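You operate a simulated robot arm through the tools that you are given. There is no shell and no other tool.

Carry out the task below with a simulated robot arm. There is one attempt and no reset: what you move stays moved.

JOB
Tare the open jar, fill it to 100 ml with plain water and weigh the water.
Fine: press tare once; leave the jar open on the pan, balance on; close the knob. Set down upright: glass jar.

Only the result counts: the job must be done as asked and must still hold three seconds after the hand-in. Knocking over, shifting, dropping, spilling or breaking anything else fails it.

ROBOT AND FRAMES
A 7-joint arm with a two-finger parallel gripper, fixed in place. Base frame: the origin is on the floor under the middle of its stand, x ahead of it, y to its left, z up; the work surface is at about z = 900. Lengths are in mm, angles in degrees, forces in N, time in s.
With the tool pointing down near the work surface it reaches from about 240 to 680 mm from the base axis. Its first joint turns from -66.0 to 66.0 degrees. Payload 2.4 kg.
The TCP is the grasp point between the finger pads, 30 mm short of the fingertips. In the tool frame z runs along the fingers and y along their closing line. Largest opening 94 mm; finger width 28, thickness 10; the body of the gripper, 50 by 96 mm, starts 55 mm behind the TCP.
Orientation is told as [roll, pitch, yaw] about the base's x, y, z axes, in that order, counted from this pose: with the fingers straight down and closing along the base's y, the tool's x points along the base's -x, its y along +y and its z along -z.

CONTROLS
- The arm moves only by the tool jog_arm. Its arguments are lists of equal length, an entry for each row: "slide": the shift along the tool's x, y, z in mm, a list of three; "turn": the turn, a rotation vector about the tool's x, y, z in degrees, a list of three; "jaw": the gripper command, from -1 (shut) to 1 (fully open), values between in proportion. In form: {"slide": [[dx, dy, dz], ...], "turn": [[wx, wy, wz], ...], "jaw": [jaw, ...]}. A call has 1 to 20 rows; each row shifts and turns the commanded pose from where the row before left it, along the tool's axes as they then stand. Rows are played at 5 a second. More than 50 mm and 8.6 degrees between two rows, or a gripper value outside its range, and nothing of the call is played. A pose out of reach is approached as far as the arm can. The call stops where the force on the tool passes 50 N (or 10 N more than at its start, if that is more) or the arm is blocked; 0.2 s more then pass. Each finger travels about 153 mm/s and halts on what it meets, pressing with about 31 N; the grip force reading is that of the motor and also rises with nothing between the fingers. The clock runs only during rows and for 0.2 s after the last one: add rows that do not move to give the fingers time. It gives the time, the measured TCP pose, the force on the tool (base axes), the opening and the grip force at its end, in the units of the frame above (readings bear some noise), with the torque about the TCP (base axes, N m) and any sound that the robot's microphone picked up.
- Cameras (640 x 400 px; columns grow to the right, rows downward): "scene" is fixed at [49.3, 481.3, 1450.9]; the picture's right is [-0.65, -0.76, 0.00], its down [-0.38, 0.32, -0.87] and it looks along [0.66, -0.56, -0.50] (base axes); focal length 279 px, centre (320, 200). "wrist" rides on the gripper at [76, 14, -102] in the tool frame; the picture's right is [-0.18, 0.98, 0.00], its down [-0.75, -0.14, -0.64] and it looks along [-0.63, -0.12, 0.77] (tool axes); focal length 243 px, centre (320, 200). There is no depth. A picture from a camera that has moved, and an enlarged one, comes with that camera's place and axes in the base frame and with its lens.
- snapshot(camera): a new picture of that camera. No time passes.
- inspect(camera, box): a new picture of the part [left, top, right, bottom] of that camera's present view, enlarged. No time passes.
- job_done(): hands the job in; it is judged then, once.

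Places have to be worked out from the pictures, the camera data and where the tool is seen. Open the gripper and draw the arm clear of the work before you hand the job in, unless the task says otherwise.

The tools are called after "Emit:" as a command line: name --argument value ..., lists and objects as JSON in quotes. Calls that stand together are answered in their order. jog_arm: Moves the arm, as the interface text tells. Its arguments: {"type":"object","properties":{"slide":{"type":"array"},"turn":{"type":"array"},"jaw":{"type":"array"}},"required":["slide","turn","jaw"]} The other tools are called the same way: snapshot (camera) takes a picture; inspect (camera, box) takes an enlarged picture of a part of a camera's view; job_done () hands the job in.

At the start:

```text
clock: 0.0
tcp_pos: [314.1, 114.6, 1326.2]
ee_rot: [0.0, 0.0, 0.1]
force: [0.4, 0.6, 0.1]
moment: [0.01, -0.01, -0.04]
width: 93.9
grasp_force: 0.0
```

scene: 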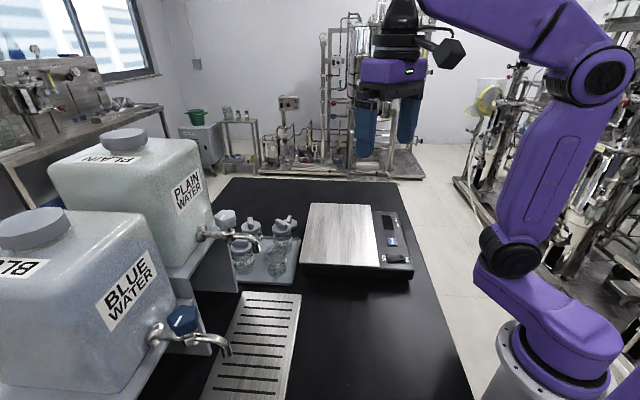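
wrist: 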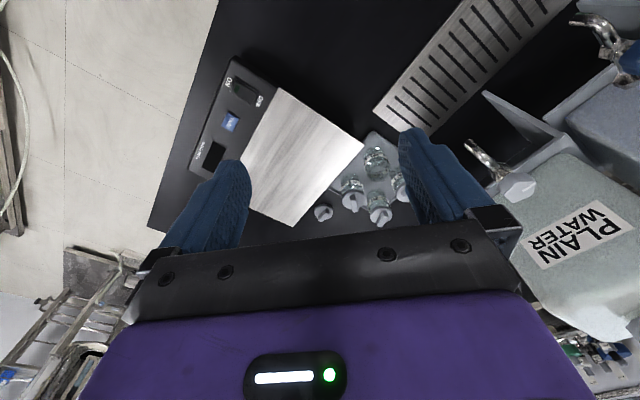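

The first pictures show two carboys with taps, a tray with small jars and a balance. I'll look closer at each part before moving.

Emit:
inspect --camera "scene" --box '[190, 190, 310, 300]'

Emit:
inspect --camera "scene" --box '[290, 190, 430, 290]'

Emit:
inspect --camera "scene" --box '[130, 210, 310, 400]'

Emit:
inspect --camera "wrist" --box '[300, 120, 420, 230]'

Emit:
inspect --camera "wrist" --box '[180, 60, 320, 190]'

```text
3.64 times, centred on (250, 245) of scene
camera zoom: at [49.3, 481.3, 1450.9], right [-0.65, -0.76, 0.0], down [-0.38, 0.32, -0.87], along [0.66, -0.56, -0.5], focal length 1013 px, centre (574, 36)
```

zoom: 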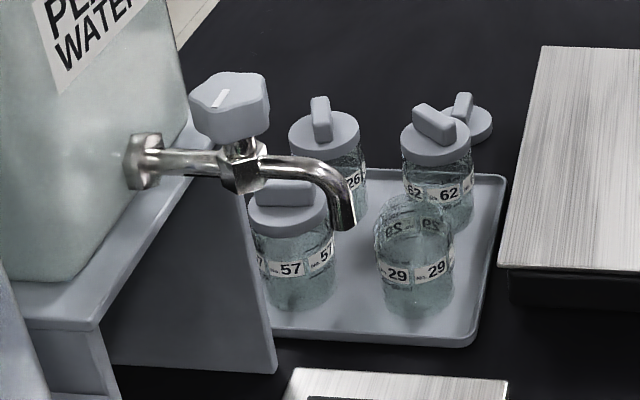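

```text
4.00 times, centred on (360, 240) of scene
camera zoom: at [49.3, 481.3, 1450.9], right [-0.65, -0.76, 0.0], down [-0.38, 0.32, -0.87], along [0.66, -0.56, -0.5], focal length 1115 px, centre (160, 40)
```

zoom: 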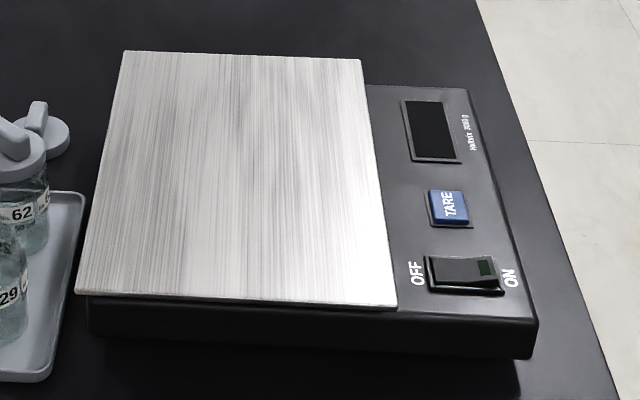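

```text
2.11 times, centred on (220, 305) of scene
camera zoom: at [49.3, 481.3, 1450.9], right [-0.65, -0.76, 0.0], down [-0.38, 0.32, -0.87], along [0.66, -0.56, -0.5], focal length 587 px, centre (530, -21)
```

zoom: 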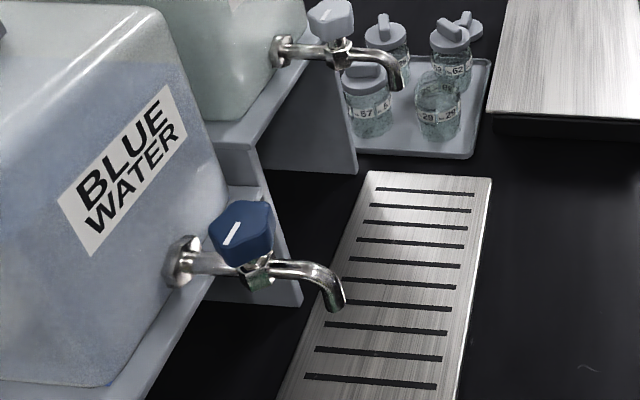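

```text
3.64 times, centred on (360, 175) of wrist
camera zoom: at [237.3, 126.6, 1428.0], right [0.18, 0.98, 0.0], down [0.75, -0.14, 0.64], along [0.63, -0.12, -0.77], focal length 882 px, centre (174, 291)
```

zoom: 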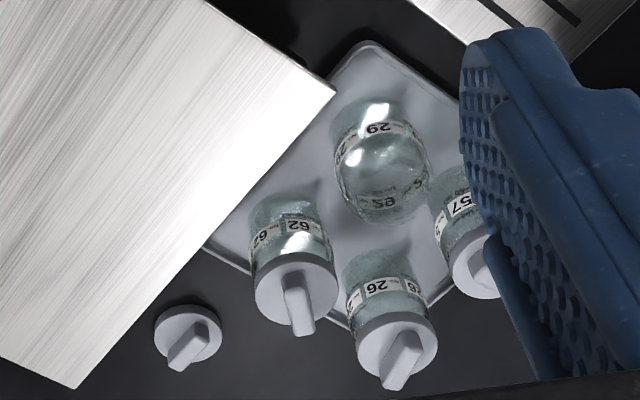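

```text
3.08 times, centred on (250, 125) of wrist
camera zoom: at [237.3, 126.6, 1428.0], right [0.18, 0.98, 0.0], down [0.75, -0.14, 0.64], along [0.63, -0.12, -0.77], focal length 746 px, centre (535, 431)
```

zoom: 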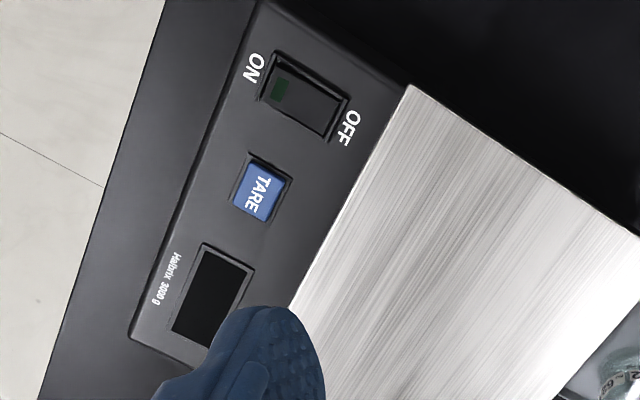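

The open jar is No. 29, the balance is off, and both taps appear shut. I'll zoom in further on jar 29, the plain tap and its knob.

Emit:
inspect --camera "scene" --box '[255, 235, 300, 285]'

Emit:
inspect --camera "wrist" --box '[350, 135, 405, 190]'

Emit:
inspect --camera "scene" --box '[190, 200, 270, 260]'

Emit:
inspect --camera "wrist" --box '[440, 110, 580, 220]'

Emit:
inspect --camera "wrist" --box '[540, 0, 640, 90]'

```text
8.00 times, centred on (278, 260) of scene
camera zoom: at [49.3, 481.3, 1450.9], right [-0.65, -0.76, 0.0], down [-0.38, 0.32, -0.87], along [0.66, -0.56, -0.5], focal length 2229 px, centre (660, -280)
```

zoom: 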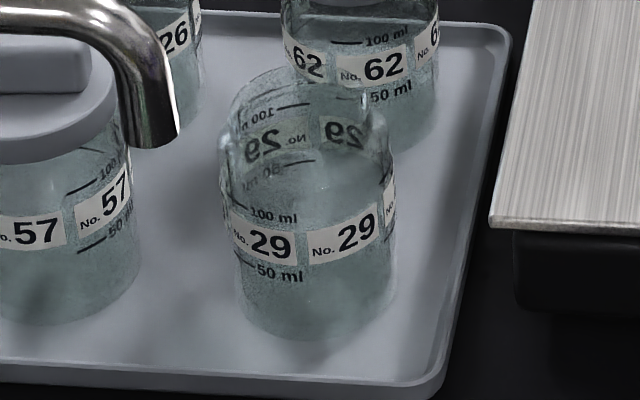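

```text
7.27 times, centred on (378, 162) of wrist
camera zoom: at [237.3, 126.6, 1428.0], right [0.18, 0.98, 0.0], down [0.75, -0.14, 0.64], along [0.63, -0.12, -0.77], focal length 1764 px, centre (-98, 473)
```

zoom: 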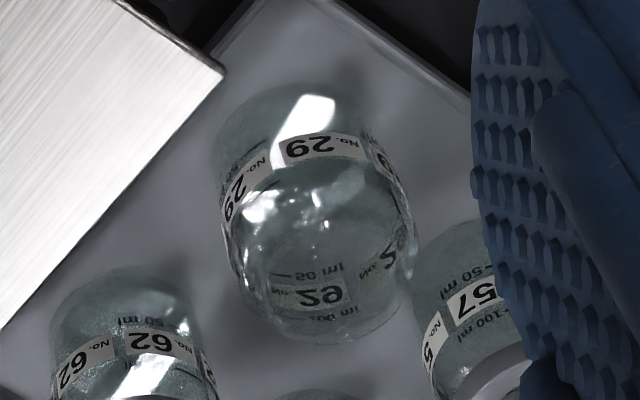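

```text
6.67 times, centred on (230, 230) of scene
camera zoom: at [49.3, 481.3, 1450.9], right [-0.65, -0.76, 0.0], down [-0.38, 0.32, -0.87], along [0.66, -0.56, -0.5], focal length 1858 px, centre (920, 0)
```

zoom: 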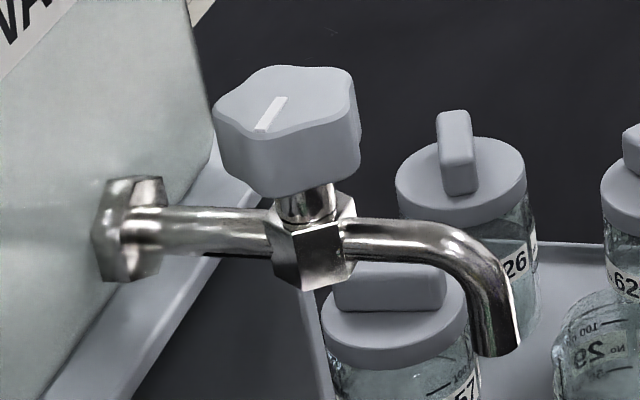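

```text
3.64 times, centred on (510, 165) of wrist
camera zoom: at [237.3, 126.6, 1428.0], right [0.18, 0.98, 0.0], down [0.75, -0.14, 0.64], along [0.63, -0.12, -0.77], focal length 882 px, centre (-371, 327)
```

zoom: 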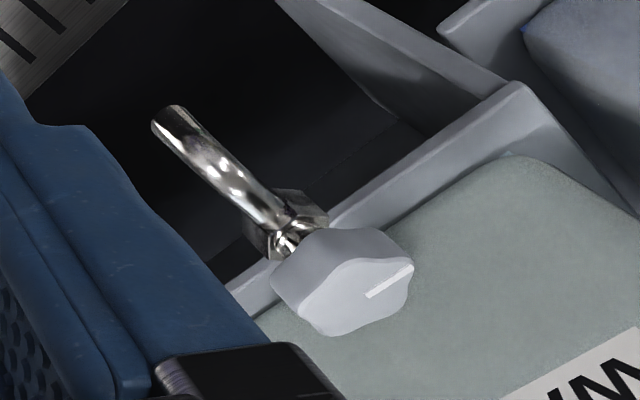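

```text
4.44 times, centred on (590, 45) of wrist
camera zoom: at [237.3, 126.6, 1428.0], right [0.18, 0.98, 0.0], down [0.75, -0.14, 0.64], along [0.63, -0.12, -0.77], focal length 1078 px, centre (-880, 889)
```

zoom: 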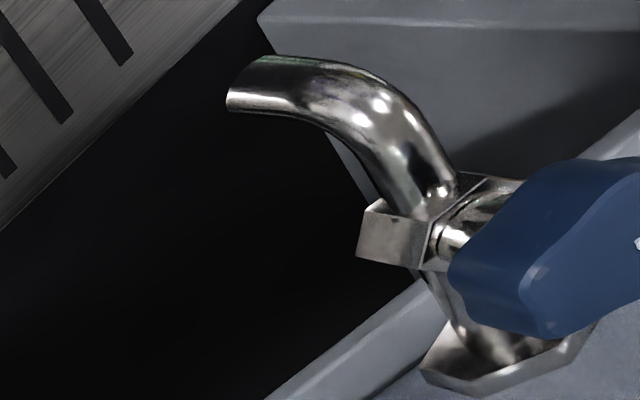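

By triangulation I put the pan top at z≈956 with its centre near (529,-3). TARE is near (396,-85,947), the ON end of the rocker near (339,-48,950), jar 29 near (547,210), and the plain spout tip near (438,309,1100). I'll first move above the balance switch with the jaws shut and look again.

Emit:
jog_arm --slide '[[-3.4, -20.3, 22], [-3.4, -20.3, 22], [-3.4, -20.3, 22], [-3.4, -20.3, 22], [-3.4, -20.3, 22], [-3.4, -20.3, 22], [-3.4, -20.3, 22], [-3.4, -20.3, 22], [0, 0, 0], [0, 0, 0], [0, 0, 0], [0, 0, 0], [0, 0, 0], [0, 0, 0]]' --turn '[[0, 0, 0], [0, 0, 0], [0, 0, 0], [0, 0, 0], [0, 0, 0], [0, 0, 0], [0, 0, 0], [0, 0, 0], [0, 0, 8], [0, 0, 8], [0, 0, 8], [0, 0, 8], [0, 0, 8], [0, 0, 5]]' --jaw '[-1, -1, -1, -1, -1, -1, -1, -1, -1, -1, -1, -1, -1, -1]'

```text
clock: 3.0
tcp_pos: [340.6, -49.5, 1149.1]
ee_rot: [0.0, 0.0, -45.2]
force: [0.6, -0.3, 0.2]
moment: [-0.01, -0.01, -0.01]
width: 0.0
grasp_force: 30.8
```

The arm reached (341,-50,1149) at yaw -45, so the commands follow the frames as I expected. Now I check the balance panel from both cameras.

Emit:
snapshot --camera "wrist"

Emit:
snapshot --camera "scene"

```text
taken
camera wrist: at [296.9, 13.5, 1251.9], right [0.83, 0.56, 0.0], down [0.43, -0.63, 0.64], along [0.36, -0.53, -0.77], focal length 243 px, centre (320, 200)
```

wrist: 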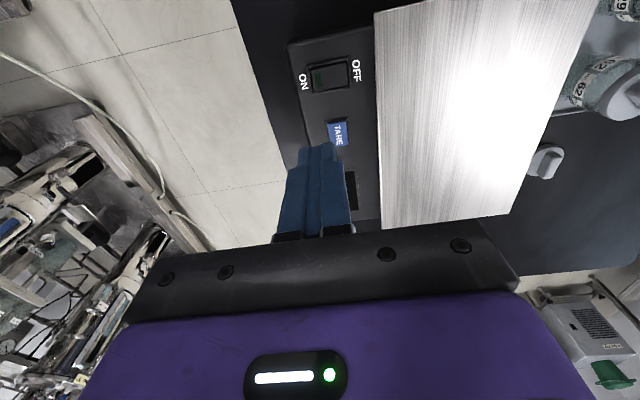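

```text
taken
```

scene: 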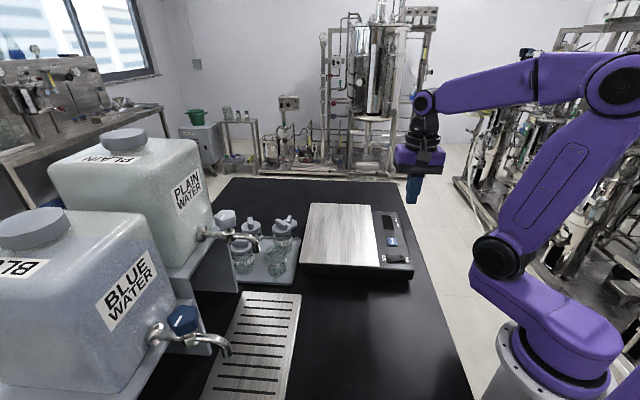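

I zoom on the control panel to refine the switch and button positions from this viewpoint.

Emit:
inspect --camera "wrist" --box '[280, 35, 400, 155]'

Emit:
inspect --camera "scene" --box '[370, 200, 420, 280]'

```text
3.33 times, centred on (340, 95) of wrist
camera zoom: at [296.9, 13.5, 1251.9], right [0.83, 0.56, 0.0], down [0.43, -0.63, 0.64], along [0.36, -0.53, -0.77], focal length 809 px, centre (253, 550)
```

zoom: 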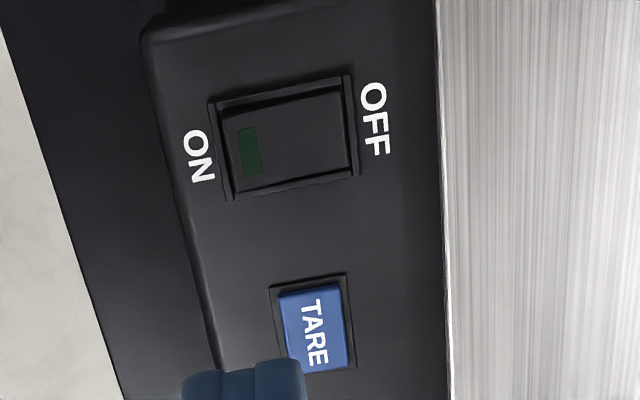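

```text
5.00 times, centred on (395, 240) of scene
camera zoom: at [49.3, 481.3, 1450.9], right [-0.65, -0.76, 0.0], down [-0.38, 0.32, -0.87], along [0.66, -0.56, -0.5], focal length 1393 px, centre (-55, 0)
```

zoom: 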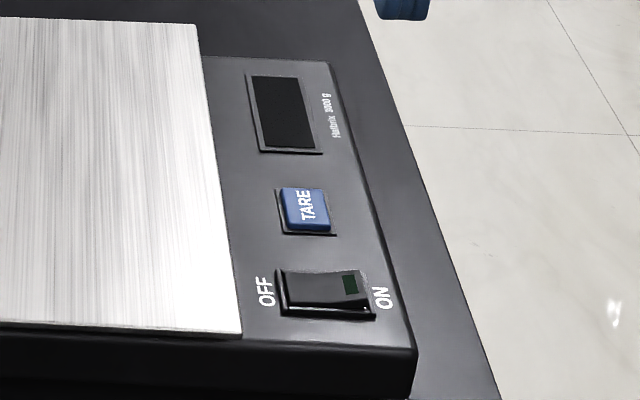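

Rocker's ON end is near (336,-48) and TARE near (396,-87). I align over the ON end and descend to about 15 mm above it.

Emit:
jog_arm --slide '[[4.3, -2.5, 0], [0, 0, 30], [0, 0, 30], [0, 0, 30], [0, 0, 30], [0, 0, 20], [0, 0, 8], [0, 0, 0]]' --turn '[[0, 0, 0.2], [0, 0, 0], [0, 0, 0], [0, 0, 0], [0, 0, 0], [0, 0, 0], [0, 0, 0], [0, 0, 0]]' --jaw '[-1, -1, -1, -1, -1, -1, -1, -1]'

Emit:
inspect --camera "scene" --box '[370, 190, 430, 280]'

Emit:
snapshot --camera "wrist"

```text
clock: 4.8
tcp_pos: [336.1, -47.2, 1000.7]
ee_rot: [0.0, 0.1, -45.3]
force: [-0.2, 0.2, 0.7]
moment: [0.01, 0.04, 0.0]
width: 0.0
grasp_force: 30.7
```

```text
4.44 times, centred on (400, 235) of scene
camera zoom: at [49.3, 481.3, 1450.9], right [-0.65, -0.76, 0.0], down [-0.38, 0.32, -0.87], along [0.66, -0.56, -0.5], focal length 1238 px, centre (-36, 44)
```

zoom: 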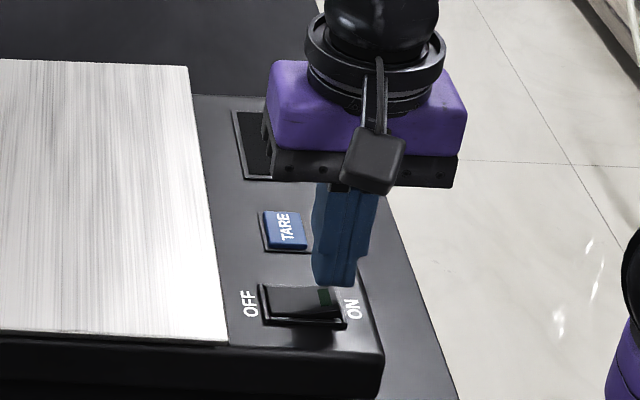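

```text
taken
camera wrist: at [292.5, 15.4, 1104.0], right [0.83, 0.56, 0.0], down [0.43, -0.63, 0.64], along [0.36, -0.53, -0.77], focal length 243 px, centre (320, 200)
```

wrist: 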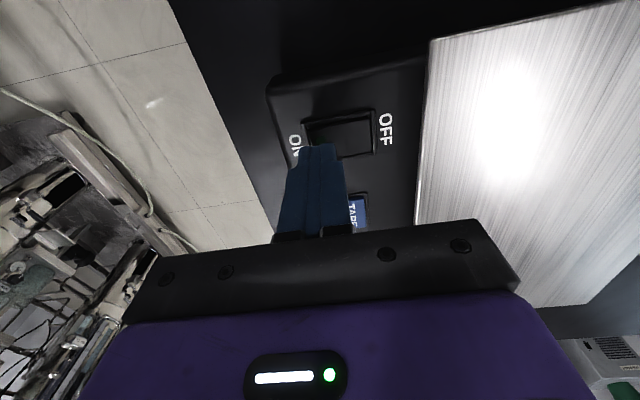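

The fingertips are over the ON half. I press down in small steps and read the force.

Emit:
jog_arm --slide '[[0, 0, 3], [0, 0, 3], [0, 0, 3], [0, 0, 2], [0, 0, 2], [0, 0, 2], [0, 0, 1]]' --turn '[[0, 0, 0], [0, 0, 0], [0, 0, 0], [0, 0, 0], [0, 0, 0], [0, 0, 0], [0, 0, 0]]' --jaw '[-1, -1, -1, -1, -1, -1, -1]'

Emit:
inspect --camera "scene" --box '[370, 190, 430, 280]'

```text
clock: 6.4
tcp_pos: [334.5, -48.5, 987.2]
ee_rot: [0.1, 0.0, -45.2]
force: [-8.4, 2.3, 48.7]
moment: [0.5, 0.07, 0.09]
width: 0.1
grasp_force: 30.5
heard: click
```

```text
4.44 times, centred on (400, 235) of scene
camera zoom: at [48.4, 481.5, 1450.8], right [-0.65, -0.76, 0.0], down [-0.38, 0.32, -0.87], along [0.66, -0.56, -0.5], focal length 1238 px, centre (-36, 44)
```

zoom: 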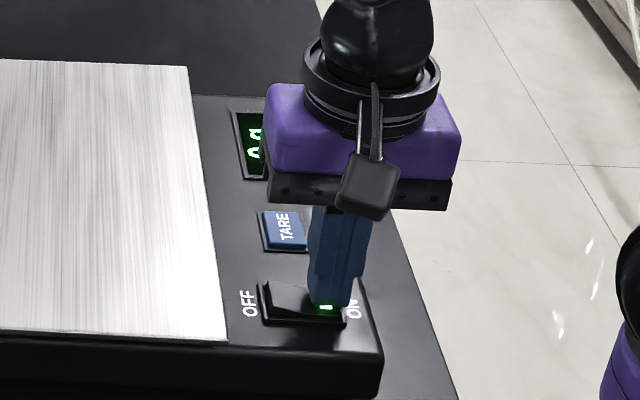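

A click was heard and the LED and display lit, so the balance is on. I lift straight up and check the display.

Emit:
jog_arm --slide '[[0, 0, -10], [0, 0, -30], [0, 0, -40], [0, 0, -45], [0, 0, -45], [0, 0, -45]]' --turn '[[0, 0, 0], [0, 0, 0], [0, 0, 0], [0, 0, 0], [0, 0, 0], [0, 0, 0]]' --jaw '[-1, -1, -1, -1, -1, -1]'

Emit:
inspect --camera "scene" --box '[300, 190, 430, 280]'

Emit:
snapshot --camera "scene"

```text
clock: 7.8
tcp_pos: [335.3, -47.4, 1201.8]
ee_rot: [0.1, 0.0, -45.2]
force: [-0.7, 0.8, -0.1]
moment: [0.0, 0.02, 0.02]
width: 0.0
grasp_force: 31.6
```

```text
4.44 times, centred on (365, 235) of scene
camera zoom: at [49.2, 481.3, 1450.9], right [-0.65, -0.76, 0.0], down [-0.38, 0.32, -0.87], along [0.66, -0.56, -0.5], focal length 1238 px, centre (120, 44)
```

zoom: 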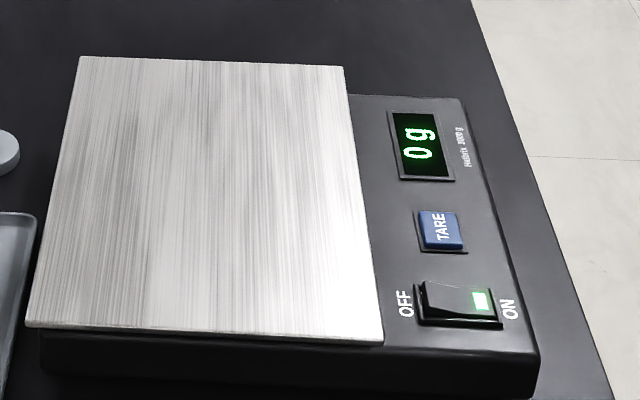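

```text
taken
```

scene: 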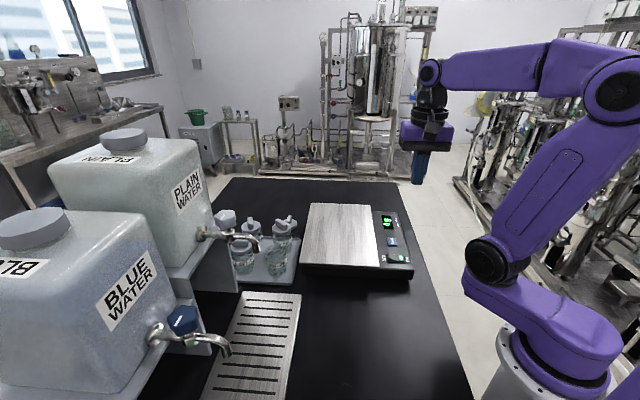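

The display reads 0 g. Next I turn back to yaw 0, open the jaw and move to a viewing point near jar 29.

Emit:
jog_arm --slide '[[0, 0, 0], [0, 0, 0], [0, 0, 0], [0, 0, 0], [0, 0, 0], [0, 0, 0], [-18.1, 31, 6.5], [-18.1, 31, 6.5], [-18.1, 31, 6.5], [-18.1, 31, 6.5], [-18.1, 31, 6.5], [-18.1, 31, 6.5], [-18.1, 31, 6.5], [-18.1, 31, 6.5], [0, 0, 0]]' --turn '[[0, 0, -8], [0, 0, -8], [0, 0, -8], [0, 0, -8], [0, 0, -8], [0, 0, -5.2], [0, 0, 0], [0, 0, 0], [0, 0, 0], [0, 0, 0], [0, 0, 0], [0, 0, 0], [0, 0, 0], [0, 0, 0], [0, 0, 0]]' --jaw '[-1, -1, -1, -1, -1, -1, -1, -1, -1, -1, -1, -1, -1, -1, -1]'

Emit:
snapshot --camera "wrist"

Emit:
snapshot --camera "scene"

```text
clock: 11.0
tcp_pos: [479.1, 202.0, 1150.3]
ee_rot: [-0.1, 0.0, 0.0]
force: [-0.5, 0.4, -0.3]
moment: [-0.01, 0.03, -0.02]
width: 0.0
grasp_force: 31.3
```

```text
taken
camera wrist: at [403.1, 215.4, 1252.5], right [0.18, 0.98, 0.0], down [0.75, -0.14, 0.64], along [0.63, -0.12, -0.77], focal length 243 px, centre (320, 200)
```

wrist: 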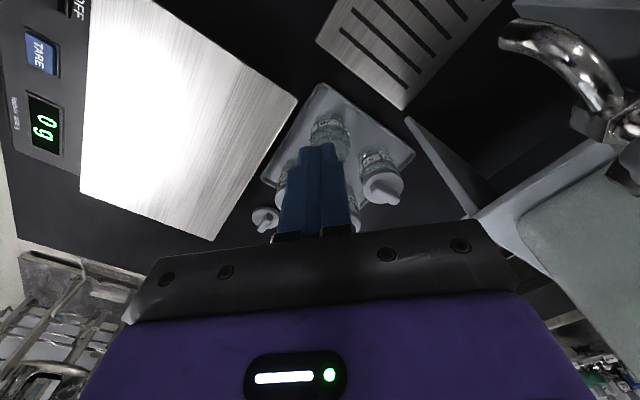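

```text
taken
```

scene: 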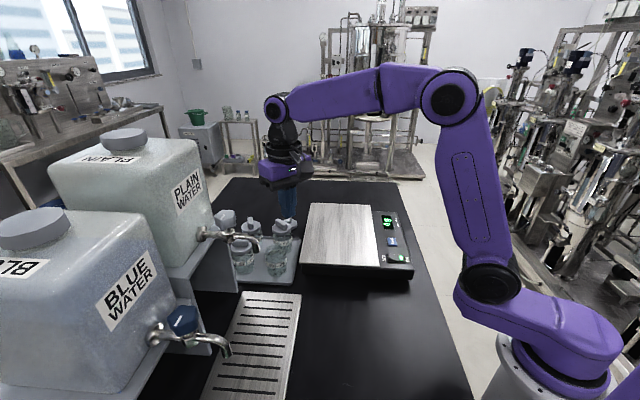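

The closed fingers hide the jar, so I open the jaw and back off toward the base for a clear view of jar 29.

Emit:
jog_arm --slide '[[20, -5, 0], [20, -5, 0], [0, 0, 0], [0, 0, 0]]' --turn '[[0, 0, 0], [0, 0, 0], [0, 0, 0], [0, 0, 0]]' --jaw '[0, 1, 1, 1]'

Emit:
snapshot --camera "wrist"

Emit:
inspect --camera "wrist" --box '[240, 110, 400, 220]'

```text
clock: 12.0
tcp_pos: [439.7, 189.8, 1150.0]
ee_rot: [0.0, 0.0, -0.1]
force: [-0.7, 0.0, 0.3]
moment: [-0.01, 0.02, 0.01]
width: 93.9
grasp_force: 0.0
```

```text
taken
camera wrist: at [363.9, 203.2, 1251.9], right [0.18, 0.98, 0.0], down [0.75, -0.14, 0.64], along [0.63, -0.12, -0.77], focal length 243 px, centre (320, 200)
```

wrist: 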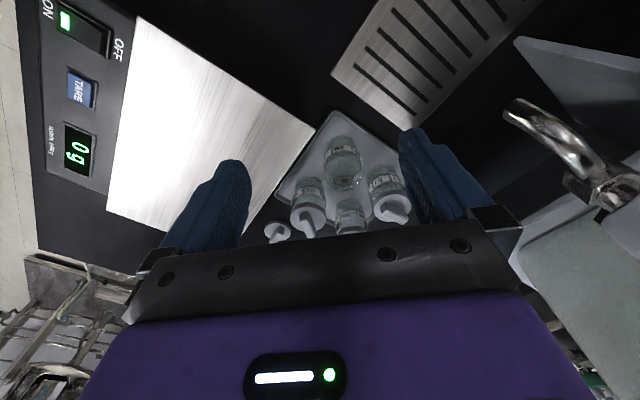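

```text
3.64 times, centred on (320, 165) of wrist
camera zoom: at [363.9, 203.2, 1251.9], right [0.18, 0.98, 0.0], down [0.75, -0.14, 0.64], along [0.63, -0.12, -0.77], focal length 882 px, centre (320, 327)
```

zoom: 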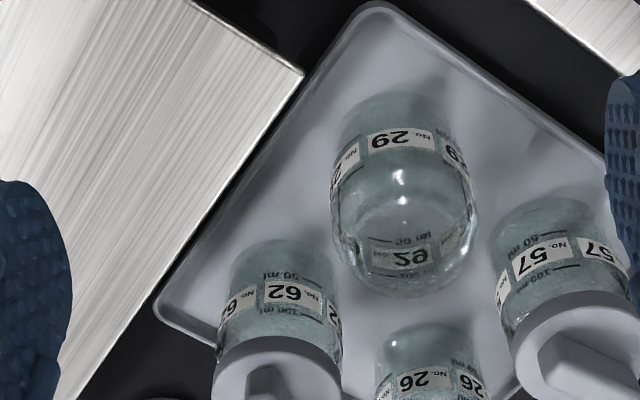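

Comparing the views puts jar 29 near (555,204) with its base at about z≈903. I'll go above it at z≈1085 with the jaw fully open and verify.

Emit:
jog_arm --slide '[[-29, 3.5, 0], [-29, 3.5, 0], [-29, 3.5, 0], [-29, 3.5, 0], [0, 0, 22], [0, 0, 22], [0, 0, 20], [0, 0, 0]]' --turn '[[0, 0, 0], [0, 0, 0], [0, 0, 0], [0, 0, 0], [0, 0, 0], [0, 0, 0], [0, 0, 0], [0, 0, 0]]' --jaw '[1, 1, 1, 1, 1, 1, 1, 1]'

Emit:
snapshot --camera "wrist"

Emit:
inspect --camera "scene" --box '[210, 150, 320, 290]'

```text
clock: 13.8
tcp_pos: [555.7, 204.2, 1083.5]
ee_rot: [0.0, 0.0, 0.0]
force: [-0.3, -0.6, 1.1]
moment: [0.0, 0.01, -0.02]
width: 93.9
grasp_force: 0.0
```

```text
taken
camera wrist: at [479.3, 218.4, 1186.4], right [0.18, 0.98, 0.0], down [0.75, -0.14, 0.64], along [0.63, -0.12, -0.77], focal length 243 px, centre (320, 200)
```

wrist: 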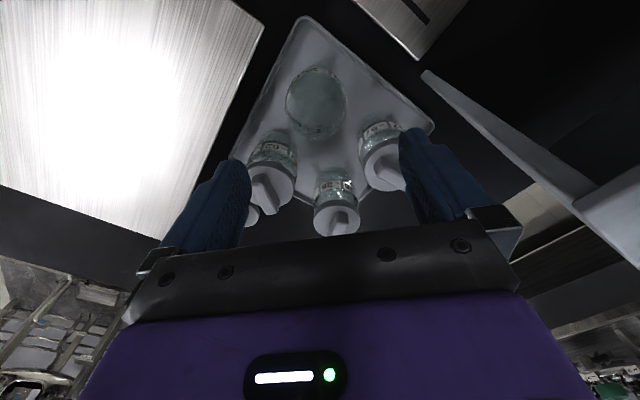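

```text
2.86 times, centred on (265, 220) of scene
camera zoom: at [49.3, 481.3, 1450.9], right [-0.65, -0.76, 0.0], down [-0.38, 0.32, -0.87], along [0.66, -0.56, -0.5], focal length 796 px, centre (477, 143)
```

zoom: 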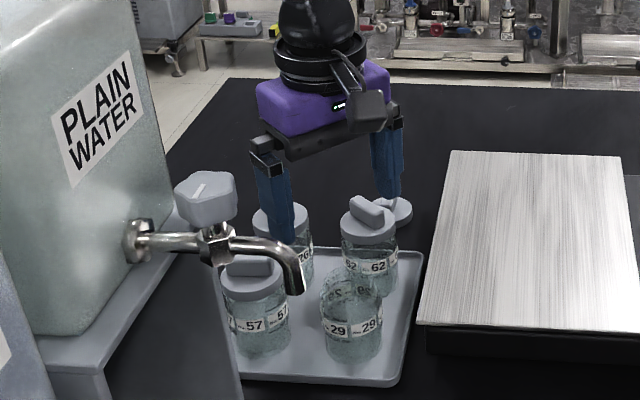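

I zoom in on the jar from here to measure its axis.

Emit:
inspect --camera "wrist" --box '[230, 40, 430, 240]'

```text
2.00 times, centred on (330, 140) of wrist
camera zoom: at [479.3, 218.4, 1186.4], right [0.18, 0.98, 0.0], down [0.75, -0.14, 0.64], along [0.63, -0.12, -0.77], focal length 485 px, centre (300, 320)
```

zoom: 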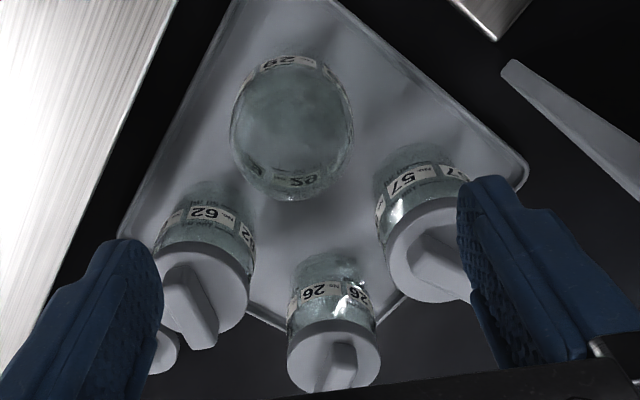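

The jar axis reads about (555,200). I shift slightly and descend straight down to TCP z≈950, watching for contact.

Emit:
jog_arm --slide '[[2.5, -3.7, 0], [0, 0, 20], [0, 0, 20], [0, 0, 20], [0, 0, 20], [0, 0, 15], [0, 0, 15], [0, 0, 12], [0, 0, 11.5], [0, 0, 0]]' --turn '[[0, 0, 0], [0, 0, 0], [0, 0, 0], [0, 0, 0], [0, 0, 0], [0, 0, 0], [0, 0, 0], [0, 0, 0], [0, 0, 0], [0, 0, 0]]' --jaw '[1, 1, 1, 1, 1, 1, 1, 1, 1, 1]'

Emit:
snapshot --camera "wrist"

Emit:
inspect --camera "scene" --box '[210, 180, 320, 290]'

```text
clock: 16.0
tcp_pos: [552.6, 199.7, 950.7]
ee_rot: [0.0, 0.0, -0.1]
force: [0.3, 0.2, -0.2]
moment: [0.0, -0.04, -0.01]
width: 94.0
grasp_force: 0.0
```

```text
taken
camera wrist: at [476.7, 213.5, 1052.4], right [0.18, 0.98, 0.0], down [0.75, -0.14, 0.64], along [0.63, -0.12, -0.77], focal length 243 px, centre (320, 200)
```

wrist: 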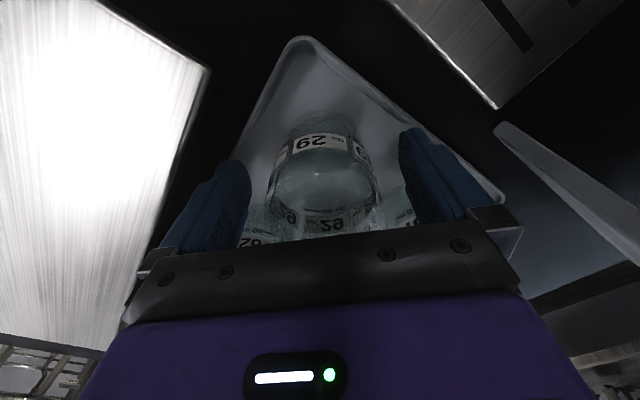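

```text
3.64 times, centred on (265, 235) of scene
camera zoom: at [49.3, 481.3, 1450.9], right [-0.65, -0.76, 0.0], down [-0.38, 0.32, -0.87], along [0.66, -0.56, -0.5], focal length 1013 px, centre (520, 73)
```

zoom: 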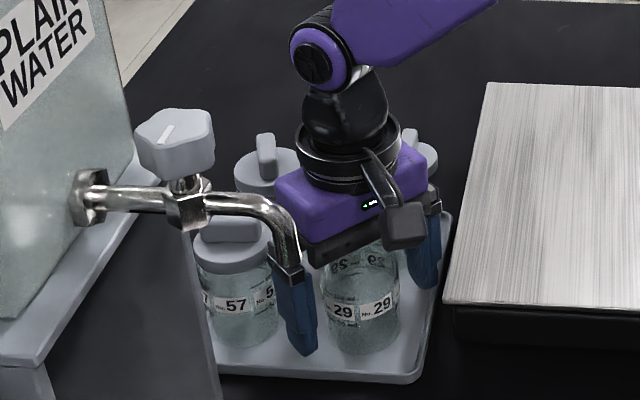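

The jar sits well between the fingers with clearance all round. I close the jaw gently in small increments.

Emit:
jog_arm --slide '[[0, 0, 0], [0, 0, 0], [0, 0, 0], [0, 0, 0], [0, 0, 0], [0, 0, 0], [0, 0, 0], [0, 0, 0], [0, 0, 0], [0, 0, 0], [0, 0, 0], [0, 0, 0], [0, 0, 0], [0, 0, 0], [0, 0, 0]]' --turn '[[0, 0, 0], [0, 0, 0], [0, 0, 0], [0, 0, 0], [0, 0, 0], [0, 0, 0], [0, 0, 0], [0, 0, 0], [0, 0, 0], [0, 0, 0], [0, 0, 0], [0, 0, 0], [0, 0, 0], [0, 0, 0], [0, 0, 0]]' --jaw '[0.7, 0.5, 0.4, 0.34, 0.28, 0.24, 0.2, 0.16, 0.12, 0.08, 0.04, 0, -0.1, -0.3, -0.6]'

Emit:
snapshot --camera "wrist"

```text
clock: 19.2
tcp_pos: [552.9, 200.5, 950.6]
ee_rot: [0.0, 0.0, 0.0]
force: [-0.1, 0.3, 1.4]
moment: [0.0, 0.06, -0.01]
width: 57.0
grasp_force: 30.9
```

```text
taken
camera wrist: at [476.7, 213.6, 1052.6], right [0.18, 0.98, 0.0], down [0.75, -0.14, 0.64], along [0.63, -0.12, -0.77], focal length 243 px, centre (320, 200)
```

wrist: 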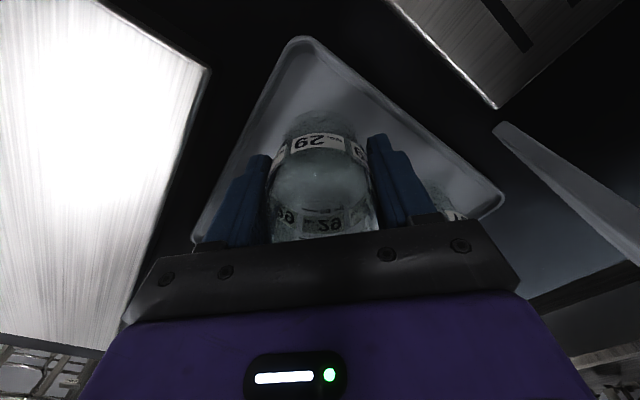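

The grip holds at 57 mm, which is the jar diameter. I lift straight up by 120 mm.

Emit:
jog_arm --slide '[[0, 0, -3], [0, 0, -6], [0, 0, -10], [0, 0, -20], [0, 0, -20], [0, 0, -20], [0, 0, -20], [0, 0, -20], [0, 0, 0]]' --turn '[[0, 0, 0], [0, 0, 0], [0, 0, 0], [0, 0, 0], [0, 0, 0], [0, 0, 0], [0, 0, 0], [0, 0, 0], [0, 0, 0]]' --jaw '[-1, -1, -1, -1, -1, -1, -1, -1, -1]'

Emit:
snapshot --camera "scene"

Emit:
inspect --camera "scene" --box '[200, 140, 320, 290]'

```text
clock: 21.2
tcp_pos: [552.4, 201.7, 1070.0]
ee_rot: [0.1, 0.0, 0.0]
force: [0.3, 0.5, -1.7]
moment: [0.0, 0.02, 0.0]
width: 57.0
grasp_force: 30.7
```

```text
taken
```

scene: 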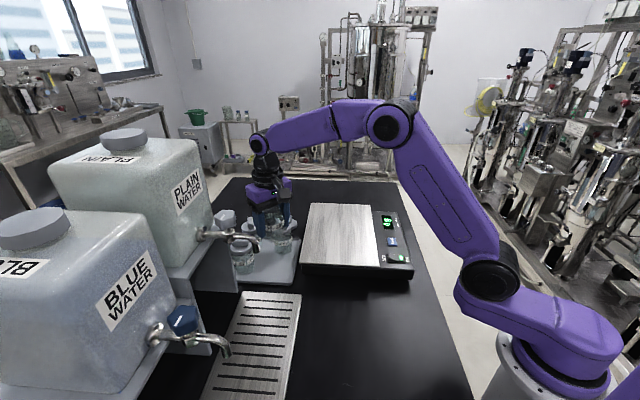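

```text
2.67 times, centred on (260, 215) of scene
camera zoom: at [49.3, 481.3, 1450.9], right [-0.65, -0.76, 0.0], down [-0.38, 0.32, -0.87], along [0.66, -0.56, -0.5], focal length 743 px, centre (480, 160)
```

zoom: 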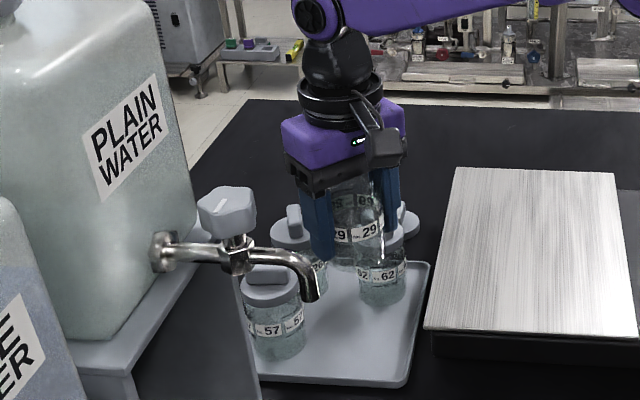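

The jar hangs upright and clear. I raise a little more and carry it over the pan to about (510,10).

Emit:
jog_arm --slide '[[0, 0, -15], [0, 0, -12], [5.3, -16, 0], [5.3, -24, 0], [5.3, -24, 0], [5.3, -24, 0], [5.3, -24, 0], [5.3, -24, 0], [5.3, -24, 0], [5.3, -20, 0], [0, -11, 0], [0, 0, 15], [0, 0, 20], [0, 0, 20], [0, 0, 15], [0, 0, 8], [0, 0, 0]]' --turn '[[0, 0, 0], [0, 0, 0], [0, 0, 0], [0, 0, 0], [0, 0, 0], [0, 0, 0], [0, 0, 0], [0, 0, 0], [0, 0, 0], [0, 0, 0], [0, 0, 0], [0, 0, 0], [0, 0, 0], [0, 0, 0], [0, 0, 0], [0, 0, 0], [0, 0, 0]]' --jaw '[-1, -1, -1, -1, -1, -1, -1, -1, -1, -1, -1, -1, -1, -1, -1, -1, -1]'

Emit:
inspect --camera "scene" --box '[270, 140, 430, 290]'

```text
clock: 24.8
tcp_pos: [511.4, 9.0, 1018.6]
ee_rot: [0.0, 0.0, 0.1]
force: [0.1, 0.3, -2.0]
moment: [-0.01, -0.03, -0.03]
width: 56.9
grasp_force: 30.3
```

```text
2.67 times, centred on (350, 215) of scene
camera zoom: at [49.3, 481.3, 1450.9], right [-0.65, -0.76, 0.0], down [-0.38, 0.32, -0.87], along [0.66, -0.56, -0.5], focal length 743 px, centre (240, 160)
```

zoom: 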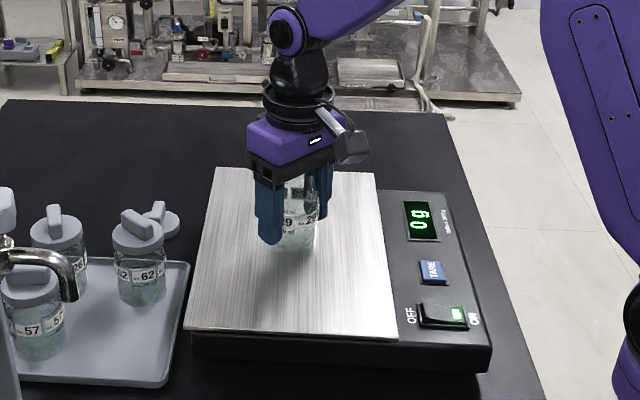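

The jar is over the pan and the display still reads 0 g. I descend in small steps toward contact.

Emit:
jog_arm --slide '[[0, 0, 3], [0, 0, 3], [0, 0, 2], [0, 0, 1.5], [0, 0, 1], [0, 0, 1], [0, 0, 1]]' --turn '[[0, 0, 0], [0, 0, 0], [0, 0, 0], [0, 0, 0], [0, 0, 0], [0, 0, 0], [0, 0, 0]]' --jaw '[-1, -1, -1, -1, -1, -1, -1]'

Emit:
inspect --camera "scene" --box '[310, 190, 430, 290]'

```text
clock: 26.4
tcp_pos: [512.5, 9.6, 1006.6]
ee_rot: [0.1, 0.0, 0.1]
force: [0.1, 0.3, 18.4]
moment: [0.04, -0.01, 0.13]
width: 55.6
grasp_force: 30.5
```

```text
4.00 times, centred on (370, 240) of scene
camera zoom: at [48.9, 481.3, 1450.9], right [-0.65, -0.76, 0.0], down [-0.38, 0.32, -0.87], along [0.66, -0.56, -0.5], focal length 1115 px, centre (120, 40)
```

zoom: 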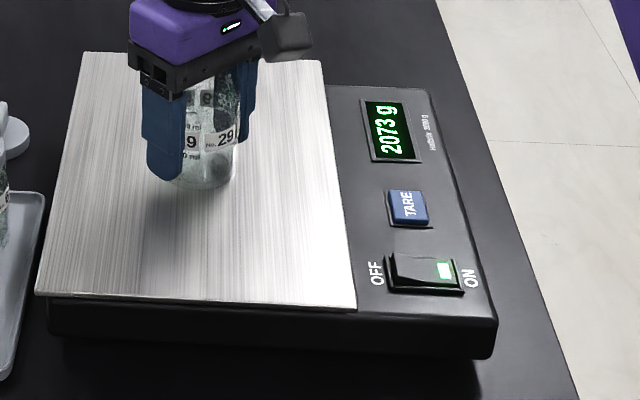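

Contact is made: 18 N, and the display shows 2073 g under my push. I relieve the push by 1.5 mm and open the jaw gently.

Emit:
jog_arm --slide '[[0, 0, -1], [0, 0, -0.5], [0, 0, 0], [0, 0, 0], [0, 0, 0], [0, 0, 0], [0, 0, 0], [0, 0, 0], [0, 0, 0], [0, 0, 0], [0, 0, 0]]' --turn '[[0, 0, 0], [0, 0, 0], [0, 0, 0], [0, 0, 0], [0, 0, 0], [0, 0, 0], [0, 0, 0], [0, 0, 0], [0, 0, 0], [0, 0, 0], [0, 0, 0]]' --jaw '[-1, -1, -0.2, 0.1, 0.2, 0.25, 0.3, 0.4, 0.6, 0.8, 1]'

Emit:
inspect --camera "scene" --box '[310, 190, 430, 290]'

Emit:
snapshot --camera "wrist"

```text
clock: 28.8
tcp_pos: [511.3, 8.5, 1007.4]
ee_rot: [0.0, 0.0, -0.1]
force: [-0.2, -0.5, 0.6]
moment: [0.0, 0.0, -0.01]
width: 93.8
grasp_force: 0.0
```

```text
4.00 times, centred on (370, 240) of scene
camera zoom: at [49.3, 481.3, 1450.9], right [-0.65, -0.76, 0.0], down [-0.38, 0.32, -0.87], along [0.66, -0.56, -0.5], focal length 1115 px, centre (120, 40)
```

zoom: 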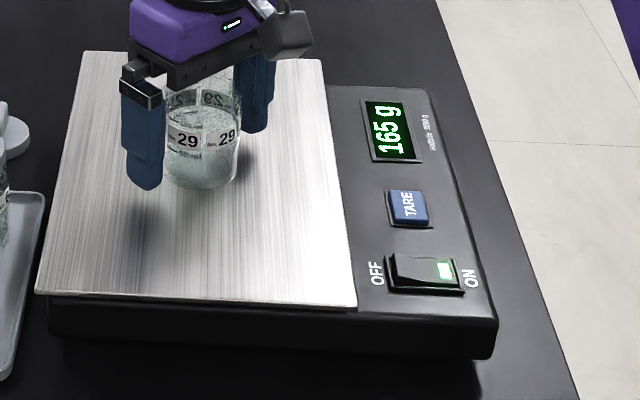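

```text
taken
camera wrist: at [435.8, 23.0, 1110.5], right [0.18, 0.98, 0.0], down [0.75, -0.14, 0.64], along [0.63, -0.12, -0.77], focal length 243 px, centre (320, 200)
```

wrist: 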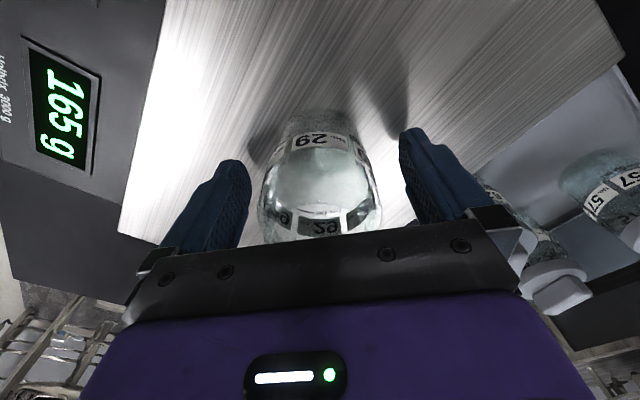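

The jar is standing free on the pan and reads 165 g. I lift straight off, then shut the jaws, turn to yaw -45 and move above TARE.

Emit:
jog_arm --slide '[[0, 0, -10], [0, 0, -25], [0, 0, -35], [0, 0, -35], [0, 0, -35], [23, -19, 0], [23, -19, 0], [23, -19, 0], [23, -19, 0], [23.3, -18.5, 0], [0, 0, 0], [0, 0, 0], [0, 0, 0], [0, 0, 0], [0, 0, 0], [0, 0, 0]]' --turn '[[0, 0, 0], [0, 0, 0], [0, 0, 0], [0, 0, 0], [0, 0, 0], [0, 0, 0], [0, 0, 0], [0, 0, 0], [0, 0, 0], [0, 0, 0], [0, 0, 8], [0, 0, 8], [0, 0, 8], [0, 0, 8], [0, 0, 8], [0, 0, 5]]' --jaw '[1, 1, 1, 1, 1, 0, -1, -1, -1, -1, -1, -1, -1, -1, -1, -1]'

Emit:
snapshot --camera "wrist"

Emit:
inspect --camera "scene" --box '[310, 170, 430, 290]'

```text
clock: 32.2
tcp_pos: [395.6, -86.6, 1148.5]
ee_rot: [0.0, 0.0, -45.1]
force: [0.0, -0.1, -0.1]
moment: [-0.01, -0.02, 0.01]
width: 0.1
grasp_force: 30.9
```

```text
taken
camera wrist: at [352.8, -22.6, 1250.7], right [0.83, 0.56, 0.0], down [0.43, -0.63, 0.64], along [0.36, -0.53, -0.77], focal length 243 px, centre (320, 200)
```

wrist: 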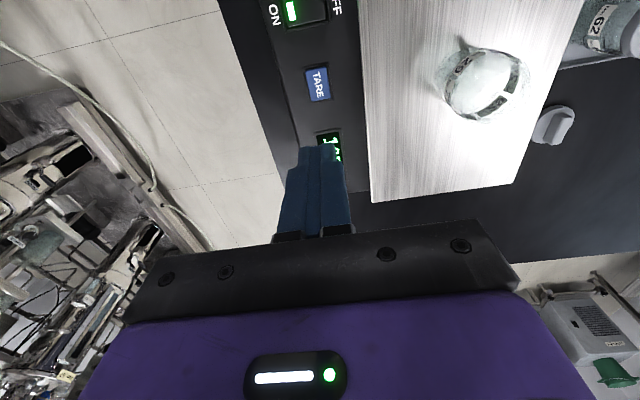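

```text
3.33 times, centred on (370, 230) of scene
camera zoom: at [49.3, 481.3, 1450.9], right [-0.65, -0.76, 0.0], down [-0.38, 0.32, -0.87], along [0.66, -0.56, -0.5], focal length 929 px, centre (153, 100)
```

zoom: 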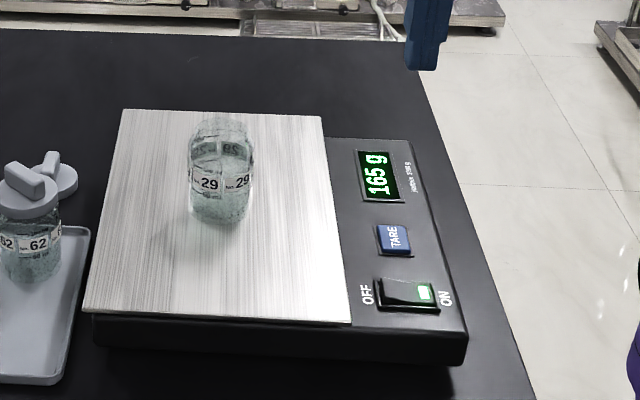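

TARE triangulates to about (395,-88), right under the fingertips. I descend to roughly 15 mm above it.

Emit:
jog_arm --slide '[[0, -1, 0], [0, 0, 30], [0, 0, 30], [0, 0, 30], [0, 0, 30], [0, 0, 20], [0, 0, 10], [0, 0, 0]]' --turn '[[0, 0, 0], [0, 0, 0], [0, 0, 0], [0, 0, 0], [0, 0, 0], [0, 0, 0], [0, 0, 0], [0, 0, 0]]' --jaw '[-1, -1, -1, -1, -1, -1, -1, -1]'

Emit:
inspect --camera "scene" --box '[350, 180, 430, 270]'

Emit:
snapshot --camera "wrist"

```text
clock: 34.0
tcp_pos: [394.2, -85.8, 997.6]
ee_rot: [0.1, 0.0, -45.0]
force: [-0.3, -0.3, 0.1]
moment: [0.01, 0.01, 0.02]
width: 0.0
grasp_force: 30.9
```

```text
4.44 times, centred on (390, 225) of scene
camera zoom: at [49.3, 481.3, 1450.9], right [-0.65, -0.76, 0.0], down [-0.38, 0.32, -0.87], along [0.66, -0.56, -0.5], focal length 1238 px, centre (9, 89)
```

zoom: 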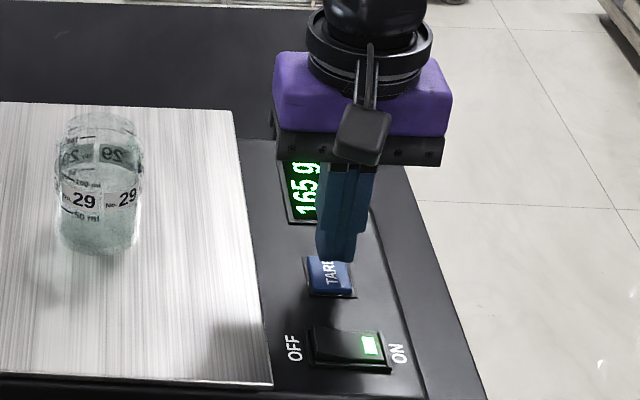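

```text
taken
camera wrist: at [350.6, -23.8, 1100.1], right [0.83, 0.56, 0.0], down [0.43, -0.63, 0.64], along [0.36, -0.53, -0.77], focal length 243 px, centre (320, 200)
```

wrist: 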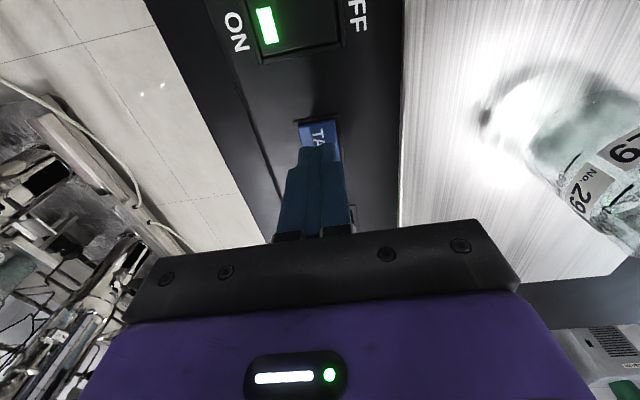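

Aligned over TARE. I press down in small steps until a click is heard.

Emit:
jog_arm --slide '[[0, 0, 3], [0, 0, 3], [0, 0, 3], [0, 0, 2], [0, 0, 2], [0, 0, 1]]' --turn '[[0, 0, 0], [0, 0, 0], [0, 0, 0], [0, 0, 0], [0, 0, 0], [0, 0, 0]]' --jaw '[-1, -1, -1, -1, -1, -1]'

Emit:
inspect --camera "scene" --box '[350, 180, 430, 270]'

```text
clock: 35.4
tcp_pos: [394.8, -85.6, 983.5]
ee_rot: [0.0, -0.1, -45.0]
force: [0.4, -1.6, 2.3]
moment: [0.01, -0.01, -0.03]
width: 0.2
grasp_force: 31.1
heard: click
```

```text
4.44 times, centred on (390, 225) of scene
camera zoom: at [49.2, 481.3, 1450.9], right [-0.65, -0.76, 0.0], down [-0.38, 0.32, -0.87], along [0.66, -0.56, -0.5], focal length 1238 px, centre (9, 89)
```

zoom: 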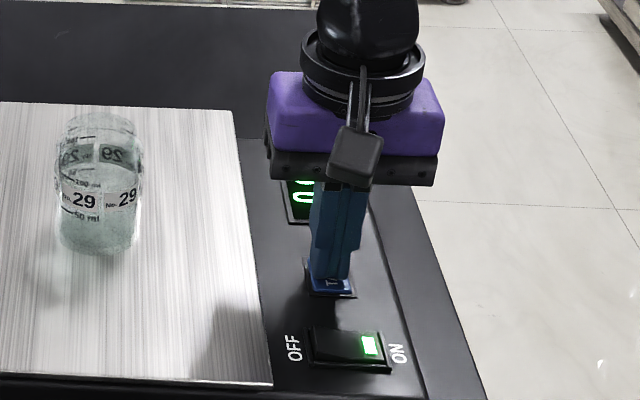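

One click, and the display seems to have zeroed. I lift straight off the button and check.

Emit:
jog_arm --slide '[[0, 0, -15], [0, 0, -30], [0, 0, -40], [0, 0, -40], [0, 0, -40]]' --turn '[[0, 0, 0], [0, 0, 0], [0, 0, 0], [0, 0, 0], [0, 0, 0]]' --jaw '[-1, -1, -1, -1, -1]'

Emit:
inspect --camera "scene" --box '[310, 180, 430, 280]'

```text
clock: 36.6
tcp_pos: [397.0, -85.1, 1148.6]
ee_rot: [0.1, -0.1, -45.0]
force: [-0.4, -0.3, -0.2]
moment: [0.01, 0.0, -0.01]
width: 0.1
grasp_force: 30.8
```

```text
4.00 times, centred on (370, 230) of scene
camera zoom: at [49.2, 481.3, 1450.9], right [-0.65, -0.76, 0.0], down [-0.38, 0.32, -0.87], along [0.66, -0.56, -0.5], focal length 1115 px, centre (120, 80)
```

zoom: 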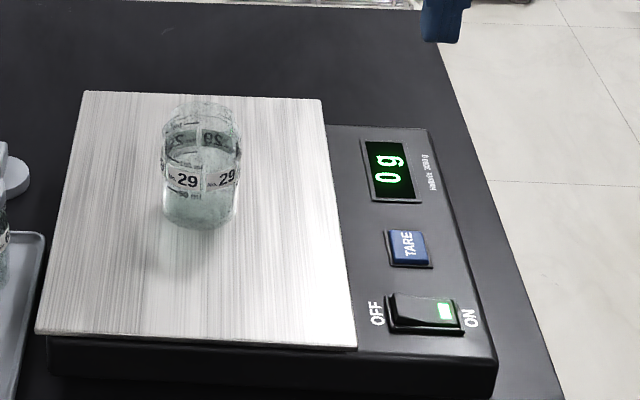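

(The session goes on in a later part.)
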